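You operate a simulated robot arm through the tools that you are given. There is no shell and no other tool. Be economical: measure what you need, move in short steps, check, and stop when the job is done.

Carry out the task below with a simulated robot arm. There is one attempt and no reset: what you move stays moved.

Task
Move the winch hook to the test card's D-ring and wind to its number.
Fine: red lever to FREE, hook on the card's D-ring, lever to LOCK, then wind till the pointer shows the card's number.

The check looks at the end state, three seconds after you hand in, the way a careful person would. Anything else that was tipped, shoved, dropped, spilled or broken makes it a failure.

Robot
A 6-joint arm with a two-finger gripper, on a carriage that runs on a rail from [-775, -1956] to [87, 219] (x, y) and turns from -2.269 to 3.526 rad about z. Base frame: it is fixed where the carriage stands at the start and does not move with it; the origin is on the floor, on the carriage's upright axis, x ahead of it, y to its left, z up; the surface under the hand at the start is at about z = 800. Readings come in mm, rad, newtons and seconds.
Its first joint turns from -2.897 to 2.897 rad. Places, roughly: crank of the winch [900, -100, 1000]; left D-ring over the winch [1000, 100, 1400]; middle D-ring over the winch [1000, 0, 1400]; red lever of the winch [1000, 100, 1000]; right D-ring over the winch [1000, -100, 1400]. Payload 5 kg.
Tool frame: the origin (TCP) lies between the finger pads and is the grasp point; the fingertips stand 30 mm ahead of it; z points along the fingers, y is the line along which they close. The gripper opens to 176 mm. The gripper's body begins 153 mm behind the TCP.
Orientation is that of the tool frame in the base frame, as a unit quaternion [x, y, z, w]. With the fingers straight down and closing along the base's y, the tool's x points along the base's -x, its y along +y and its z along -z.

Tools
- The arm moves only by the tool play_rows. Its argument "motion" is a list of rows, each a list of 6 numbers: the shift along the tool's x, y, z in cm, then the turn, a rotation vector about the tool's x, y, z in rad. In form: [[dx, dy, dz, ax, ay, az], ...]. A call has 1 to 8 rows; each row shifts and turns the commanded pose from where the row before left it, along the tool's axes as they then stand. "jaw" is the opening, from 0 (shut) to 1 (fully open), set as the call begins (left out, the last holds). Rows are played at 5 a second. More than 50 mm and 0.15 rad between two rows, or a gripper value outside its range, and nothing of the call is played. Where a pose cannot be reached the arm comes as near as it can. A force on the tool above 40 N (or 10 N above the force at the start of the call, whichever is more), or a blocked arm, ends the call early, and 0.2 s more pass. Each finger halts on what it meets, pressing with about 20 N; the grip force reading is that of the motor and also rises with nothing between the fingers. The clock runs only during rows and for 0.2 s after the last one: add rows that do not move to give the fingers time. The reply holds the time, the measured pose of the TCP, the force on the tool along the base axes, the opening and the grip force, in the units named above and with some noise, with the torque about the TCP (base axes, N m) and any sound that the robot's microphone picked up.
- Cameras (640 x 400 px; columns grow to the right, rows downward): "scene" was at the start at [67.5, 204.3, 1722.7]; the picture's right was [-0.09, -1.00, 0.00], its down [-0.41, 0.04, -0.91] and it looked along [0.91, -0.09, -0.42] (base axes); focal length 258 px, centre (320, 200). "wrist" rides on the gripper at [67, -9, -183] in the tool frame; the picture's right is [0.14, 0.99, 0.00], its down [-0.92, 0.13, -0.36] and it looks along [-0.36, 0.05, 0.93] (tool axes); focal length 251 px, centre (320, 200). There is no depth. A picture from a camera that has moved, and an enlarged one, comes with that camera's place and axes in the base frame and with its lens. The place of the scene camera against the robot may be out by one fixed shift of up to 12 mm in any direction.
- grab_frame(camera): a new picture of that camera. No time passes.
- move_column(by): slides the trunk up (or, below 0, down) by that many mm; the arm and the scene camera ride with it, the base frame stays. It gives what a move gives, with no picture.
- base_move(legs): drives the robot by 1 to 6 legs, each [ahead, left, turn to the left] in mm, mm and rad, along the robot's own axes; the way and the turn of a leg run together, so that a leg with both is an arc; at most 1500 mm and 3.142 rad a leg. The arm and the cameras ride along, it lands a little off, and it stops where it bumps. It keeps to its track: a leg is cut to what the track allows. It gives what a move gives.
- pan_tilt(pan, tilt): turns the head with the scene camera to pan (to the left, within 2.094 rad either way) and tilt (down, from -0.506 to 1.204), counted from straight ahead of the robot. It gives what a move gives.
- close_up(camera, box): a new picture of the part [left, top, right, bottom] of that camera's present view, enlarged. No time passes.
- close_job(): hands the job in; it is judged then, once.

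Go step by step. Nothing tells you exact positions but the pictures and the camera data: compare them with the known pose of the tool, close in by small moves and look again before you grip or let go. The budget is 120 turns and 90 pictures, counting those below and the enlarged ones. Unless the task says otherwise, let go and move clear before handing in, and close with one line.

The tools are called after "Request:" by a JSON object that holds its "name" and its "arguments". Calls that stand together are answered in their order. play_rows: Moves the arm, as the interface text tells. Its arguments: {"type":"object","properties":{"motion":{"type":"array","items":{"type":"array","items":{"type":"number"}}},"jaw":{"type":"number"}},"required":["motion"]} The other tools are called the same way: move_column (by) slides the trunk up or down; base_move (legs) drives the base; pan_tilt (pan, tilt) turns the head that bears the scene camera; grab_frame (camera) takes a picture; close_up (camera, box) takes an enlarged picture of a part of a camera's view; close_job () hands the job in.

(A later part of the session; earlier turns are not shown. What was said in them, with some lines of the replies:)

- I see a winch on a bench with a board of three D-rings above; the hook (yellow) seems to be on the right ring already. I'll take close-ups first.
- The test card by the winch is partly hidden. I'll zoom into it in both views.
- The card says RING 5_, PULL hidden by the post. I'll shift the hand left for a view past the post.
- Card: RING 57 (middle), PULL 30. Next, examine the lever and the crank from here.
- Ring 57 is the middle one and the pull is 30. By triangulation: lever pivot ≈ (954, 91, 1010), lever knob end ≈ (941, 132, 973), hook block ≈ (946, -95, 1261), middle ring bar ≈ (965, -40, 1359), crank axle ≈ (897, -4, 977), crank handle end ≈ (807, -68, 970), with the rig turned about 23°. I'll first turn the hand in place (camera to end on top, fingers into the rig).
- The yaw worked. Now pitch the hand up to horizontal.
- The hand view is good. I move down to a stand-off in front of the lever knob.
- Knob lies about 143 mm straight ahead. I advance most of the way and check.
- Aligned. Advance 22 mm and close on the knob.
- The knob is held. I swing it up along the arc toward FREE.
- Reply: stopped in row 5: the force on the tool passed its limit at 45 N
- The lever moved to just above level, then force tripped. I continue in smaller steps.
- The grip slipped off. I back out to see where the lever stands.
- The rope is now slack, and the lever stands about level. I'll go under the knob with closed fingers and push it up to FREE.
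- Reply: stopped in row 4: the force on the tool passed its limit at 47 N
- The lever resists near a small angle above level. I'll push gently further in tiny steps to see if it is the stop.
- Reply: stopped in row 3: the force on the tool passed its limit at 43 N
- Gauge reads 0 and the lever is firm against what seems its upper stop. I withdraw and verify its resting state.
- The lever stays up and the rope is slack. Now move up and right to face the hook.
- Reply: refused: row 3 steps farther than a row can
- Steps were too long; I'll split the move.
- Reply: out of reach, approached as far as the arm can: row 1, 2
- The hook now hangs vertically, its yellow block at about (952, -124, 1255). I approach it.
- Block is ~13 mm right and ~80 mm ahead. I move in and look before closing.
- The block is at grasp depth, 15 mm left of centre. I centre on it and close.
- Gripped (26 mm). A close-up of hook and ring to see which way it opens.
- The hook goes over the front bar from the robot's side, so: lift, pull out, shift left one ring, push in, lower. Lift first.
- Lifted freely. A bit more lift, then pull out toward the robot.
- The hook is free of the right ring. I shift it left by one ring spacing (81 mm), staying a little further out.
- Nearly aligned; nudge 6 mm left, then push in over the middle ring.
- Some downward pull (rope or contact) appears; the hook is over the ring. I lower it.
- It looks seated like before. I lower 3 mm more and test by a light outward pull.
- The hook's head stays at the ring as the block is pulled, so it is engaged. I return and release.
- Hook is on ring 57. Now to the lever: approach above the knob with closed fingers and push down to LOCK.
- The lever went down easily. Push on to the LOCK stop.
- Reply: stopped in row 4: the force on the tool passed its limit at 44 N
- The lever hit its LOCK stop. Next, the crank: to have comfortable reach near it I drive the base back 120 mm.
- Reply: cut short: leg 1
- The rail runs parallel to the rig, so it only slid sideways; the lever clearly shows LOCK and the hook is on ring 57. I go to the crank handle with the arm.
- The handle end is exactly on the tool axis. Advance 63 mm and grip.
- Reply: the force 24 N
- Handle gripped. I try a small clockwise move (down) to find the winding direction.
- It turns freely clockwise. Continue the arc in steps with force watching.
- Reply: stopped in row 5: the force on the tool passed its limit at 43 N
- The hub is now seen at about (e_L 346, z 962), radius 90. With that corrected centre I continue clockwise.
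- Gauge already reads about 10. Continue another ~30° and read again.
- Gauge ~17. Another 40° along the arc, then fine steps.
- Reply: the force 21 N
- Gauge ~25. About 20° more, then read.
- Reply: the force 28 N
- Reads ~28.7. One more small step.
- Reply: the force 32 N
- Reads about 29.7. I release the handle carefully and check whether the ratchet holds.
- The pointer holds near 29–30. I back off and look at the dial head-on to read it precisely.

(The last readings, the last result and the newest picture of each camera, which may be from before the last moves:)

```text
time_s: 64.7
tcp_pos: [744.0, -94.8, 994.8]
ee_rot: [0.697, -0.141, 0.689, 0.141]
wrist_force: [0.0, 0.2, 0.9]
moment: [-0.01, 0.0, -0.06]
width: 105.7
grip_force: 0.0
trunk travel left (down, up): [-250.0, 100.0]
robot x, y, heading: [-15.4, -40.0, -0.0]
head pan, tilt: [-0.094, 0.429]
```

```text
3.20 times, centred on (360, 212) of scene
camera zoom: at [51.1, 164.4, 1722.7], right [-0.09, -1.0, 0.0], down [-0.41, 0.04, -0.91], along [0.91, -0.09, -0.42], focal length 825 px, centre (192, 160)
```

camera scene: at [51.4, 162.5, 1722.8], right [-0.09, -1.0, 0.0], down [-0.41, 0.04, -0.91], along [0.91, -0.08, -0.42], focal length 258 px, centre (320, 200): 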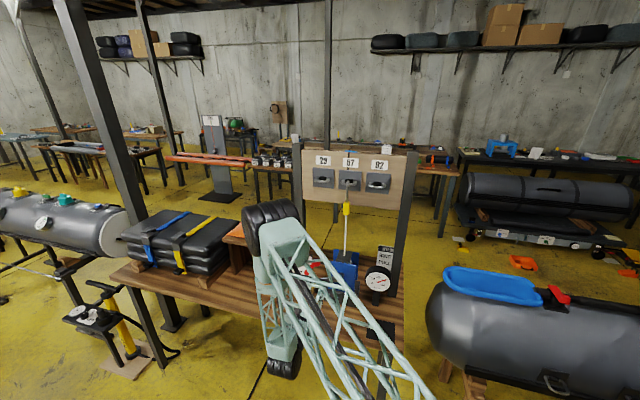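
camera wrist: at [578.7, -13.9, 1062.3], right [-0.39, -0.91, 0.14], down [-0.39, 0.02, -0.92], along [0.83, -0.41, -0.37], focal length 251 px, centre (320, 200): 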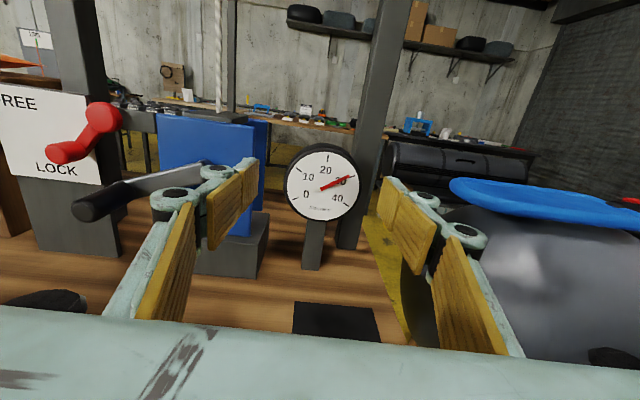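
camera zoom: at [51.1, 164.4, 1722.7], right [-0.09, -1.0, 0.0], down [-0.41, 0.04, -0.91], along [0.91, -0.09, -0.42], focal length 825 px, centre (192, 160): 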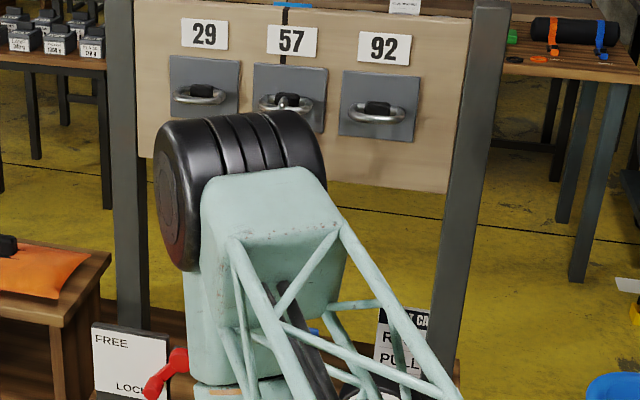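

Head-on the pointer reads about 29.5–30, on the 30 tick. I move the arm clear and check the hook and lever a last time.

Request:
{"name": "play_rows", "arguments": {"motion": [[3, 3.5, 0, 0, 0, 0], [3, 3.5, 0, 0, 0, 0], [3, 3.5, 0, 0, 0, 0], [3, 3.5, 0, 0, 0, 0], [3, 3.5, 0, 0, 0, 0], [3, 3.5, 0, 0, 0, 0], [3, 0, 0, 0, 0, 0]]}}

Request:
{"name": "grab_frame", "arguments": {"camera": "scene"}}

Request:
{"name": "grab_frame", "arguments": {"camera": "wrist"}}

```text
time_s: 66.3
tcp_pos: [749.0, -239.5, 1201.2]
ee_rot: [0.693, -0.145, 0.69, 0.146]
wrist_force: [-0.2, -1.5, -0.2]
moment: [0.0, -0.09, 0.21]
width: 105.7
grip_force: 0.1
out of reach, approached as far as the arm can: row 1, 2, 3, 4, 5, 6, 7
trunk travel left (down, up): [-250.0, 100.0]
robot x, y, heading: [-15.9, -40.0, 0.0]
head pan, tilt: [-0.094, 0.429]
```

```text
17 pictures are left
camera scene: at [51.8, 162.4, 1722.9], right [-0.09, -1.0, 0.0], down [-0.41, 0.04, -0.91], along [0.91, -0.08, -0.42], focal length 258 px, centre (320, 200)
```

scene: 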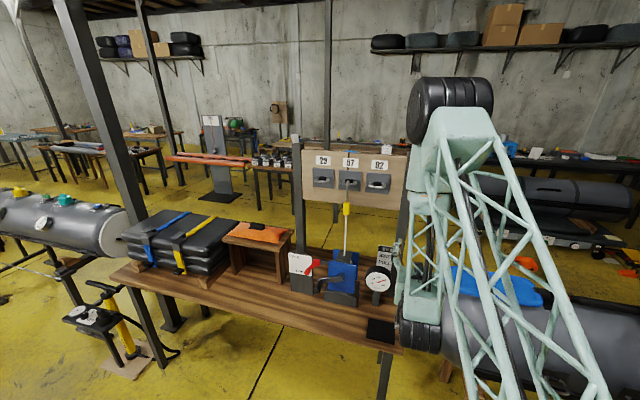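

```text
16 pictures are left
camera wrist: at [584.8, -155.1, 1269.0], right [-0.4, -0.91, 0.14], down [-0.39, 0.03, -0.92], along [0.83, -0.42, -0.36], focal length 251 px, centre (320, 200)
```

wrist: 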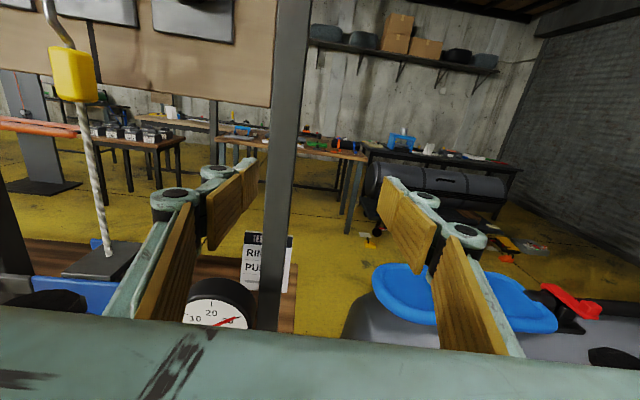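

Request:
{"name": "close_up", "arguments": {"camera": "scene", "box": [280, 145, 400, 225]}}

Request:
{"name": "close_up", "arguments": {"camera": "scene", "box": [280, 230, 400, 310]}}

Request:
{"name": "close_up", "arguments": {"camera": "scene", "box": [355, 258, 400, 300]}}

```text
5.00 times, centred on (340, 185) of scene
camera zoom: at [51.8, 162.4, 1722.9], right [-0.09, -1.0, 0.0], down [-0.41, 0.04, -0.91], along [0.91, -0.08, -0.42], focal length 1289 px, centre (220, 275)
```

zoom: 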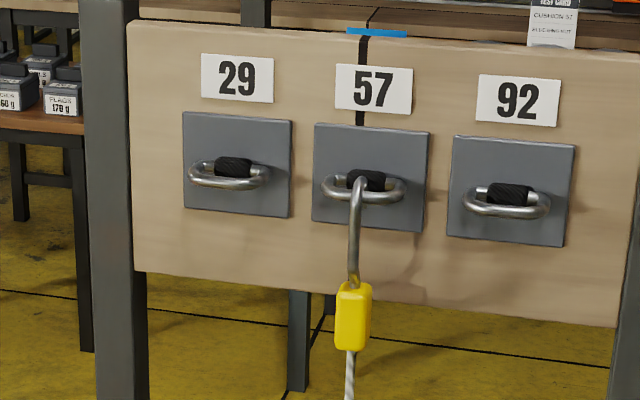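

```text
5.00 times, centred on (340, 270) of scene
camera zoom: at [51.8, 162.4, 1722.9], right [-0.09, -1.0, 0.0], down [-0.41, 0.04, -0.91], along [0.91, -0.08, -0.42], focal length 1289 px, centre (220, -150)
```

zoom: 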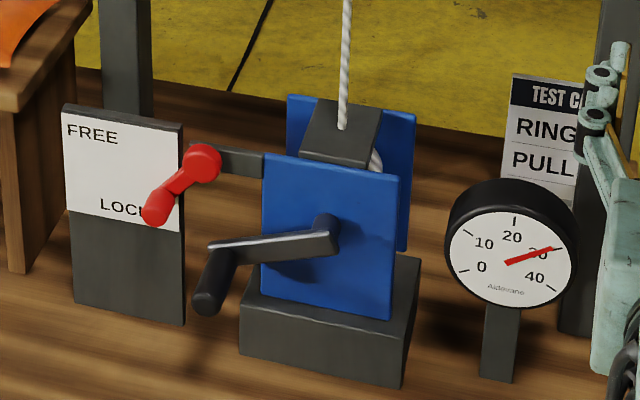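

```text
9.52 times, centred on (378, 279) of scene
camera zoom: at [51.8, 162.4, 1722.9], right [-0.09, -1.0, 0.0], down [-0.41, 0.04, -0.91], along [0.91, -0.08, -0.42], focal length 2456 px, centre (-228, -552)
```

zoom: 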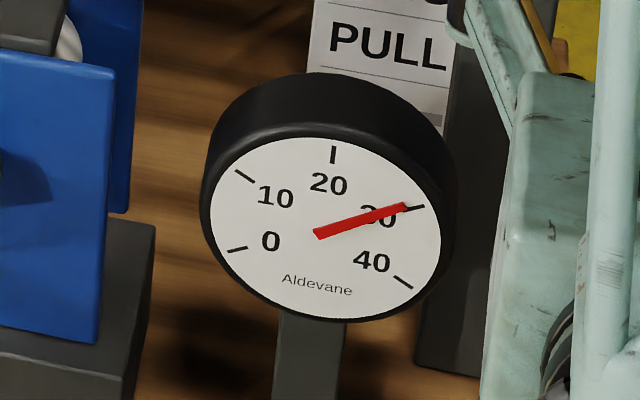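

Hook is on ring 57, the lever is at LOCK, and the rope is taut with the pointer on the 30 mark, holding steady. The arm is clear, so I hand in.

Request:
{"name": "close_job", "arguments": {}}

```text
The job is handed in.
```

I moved the winch hook to ring 57, the D-ring on the test card. The lever is at LOCK, and the pointer was holding at about 29.5–30 against the card's 30 when I handed in.
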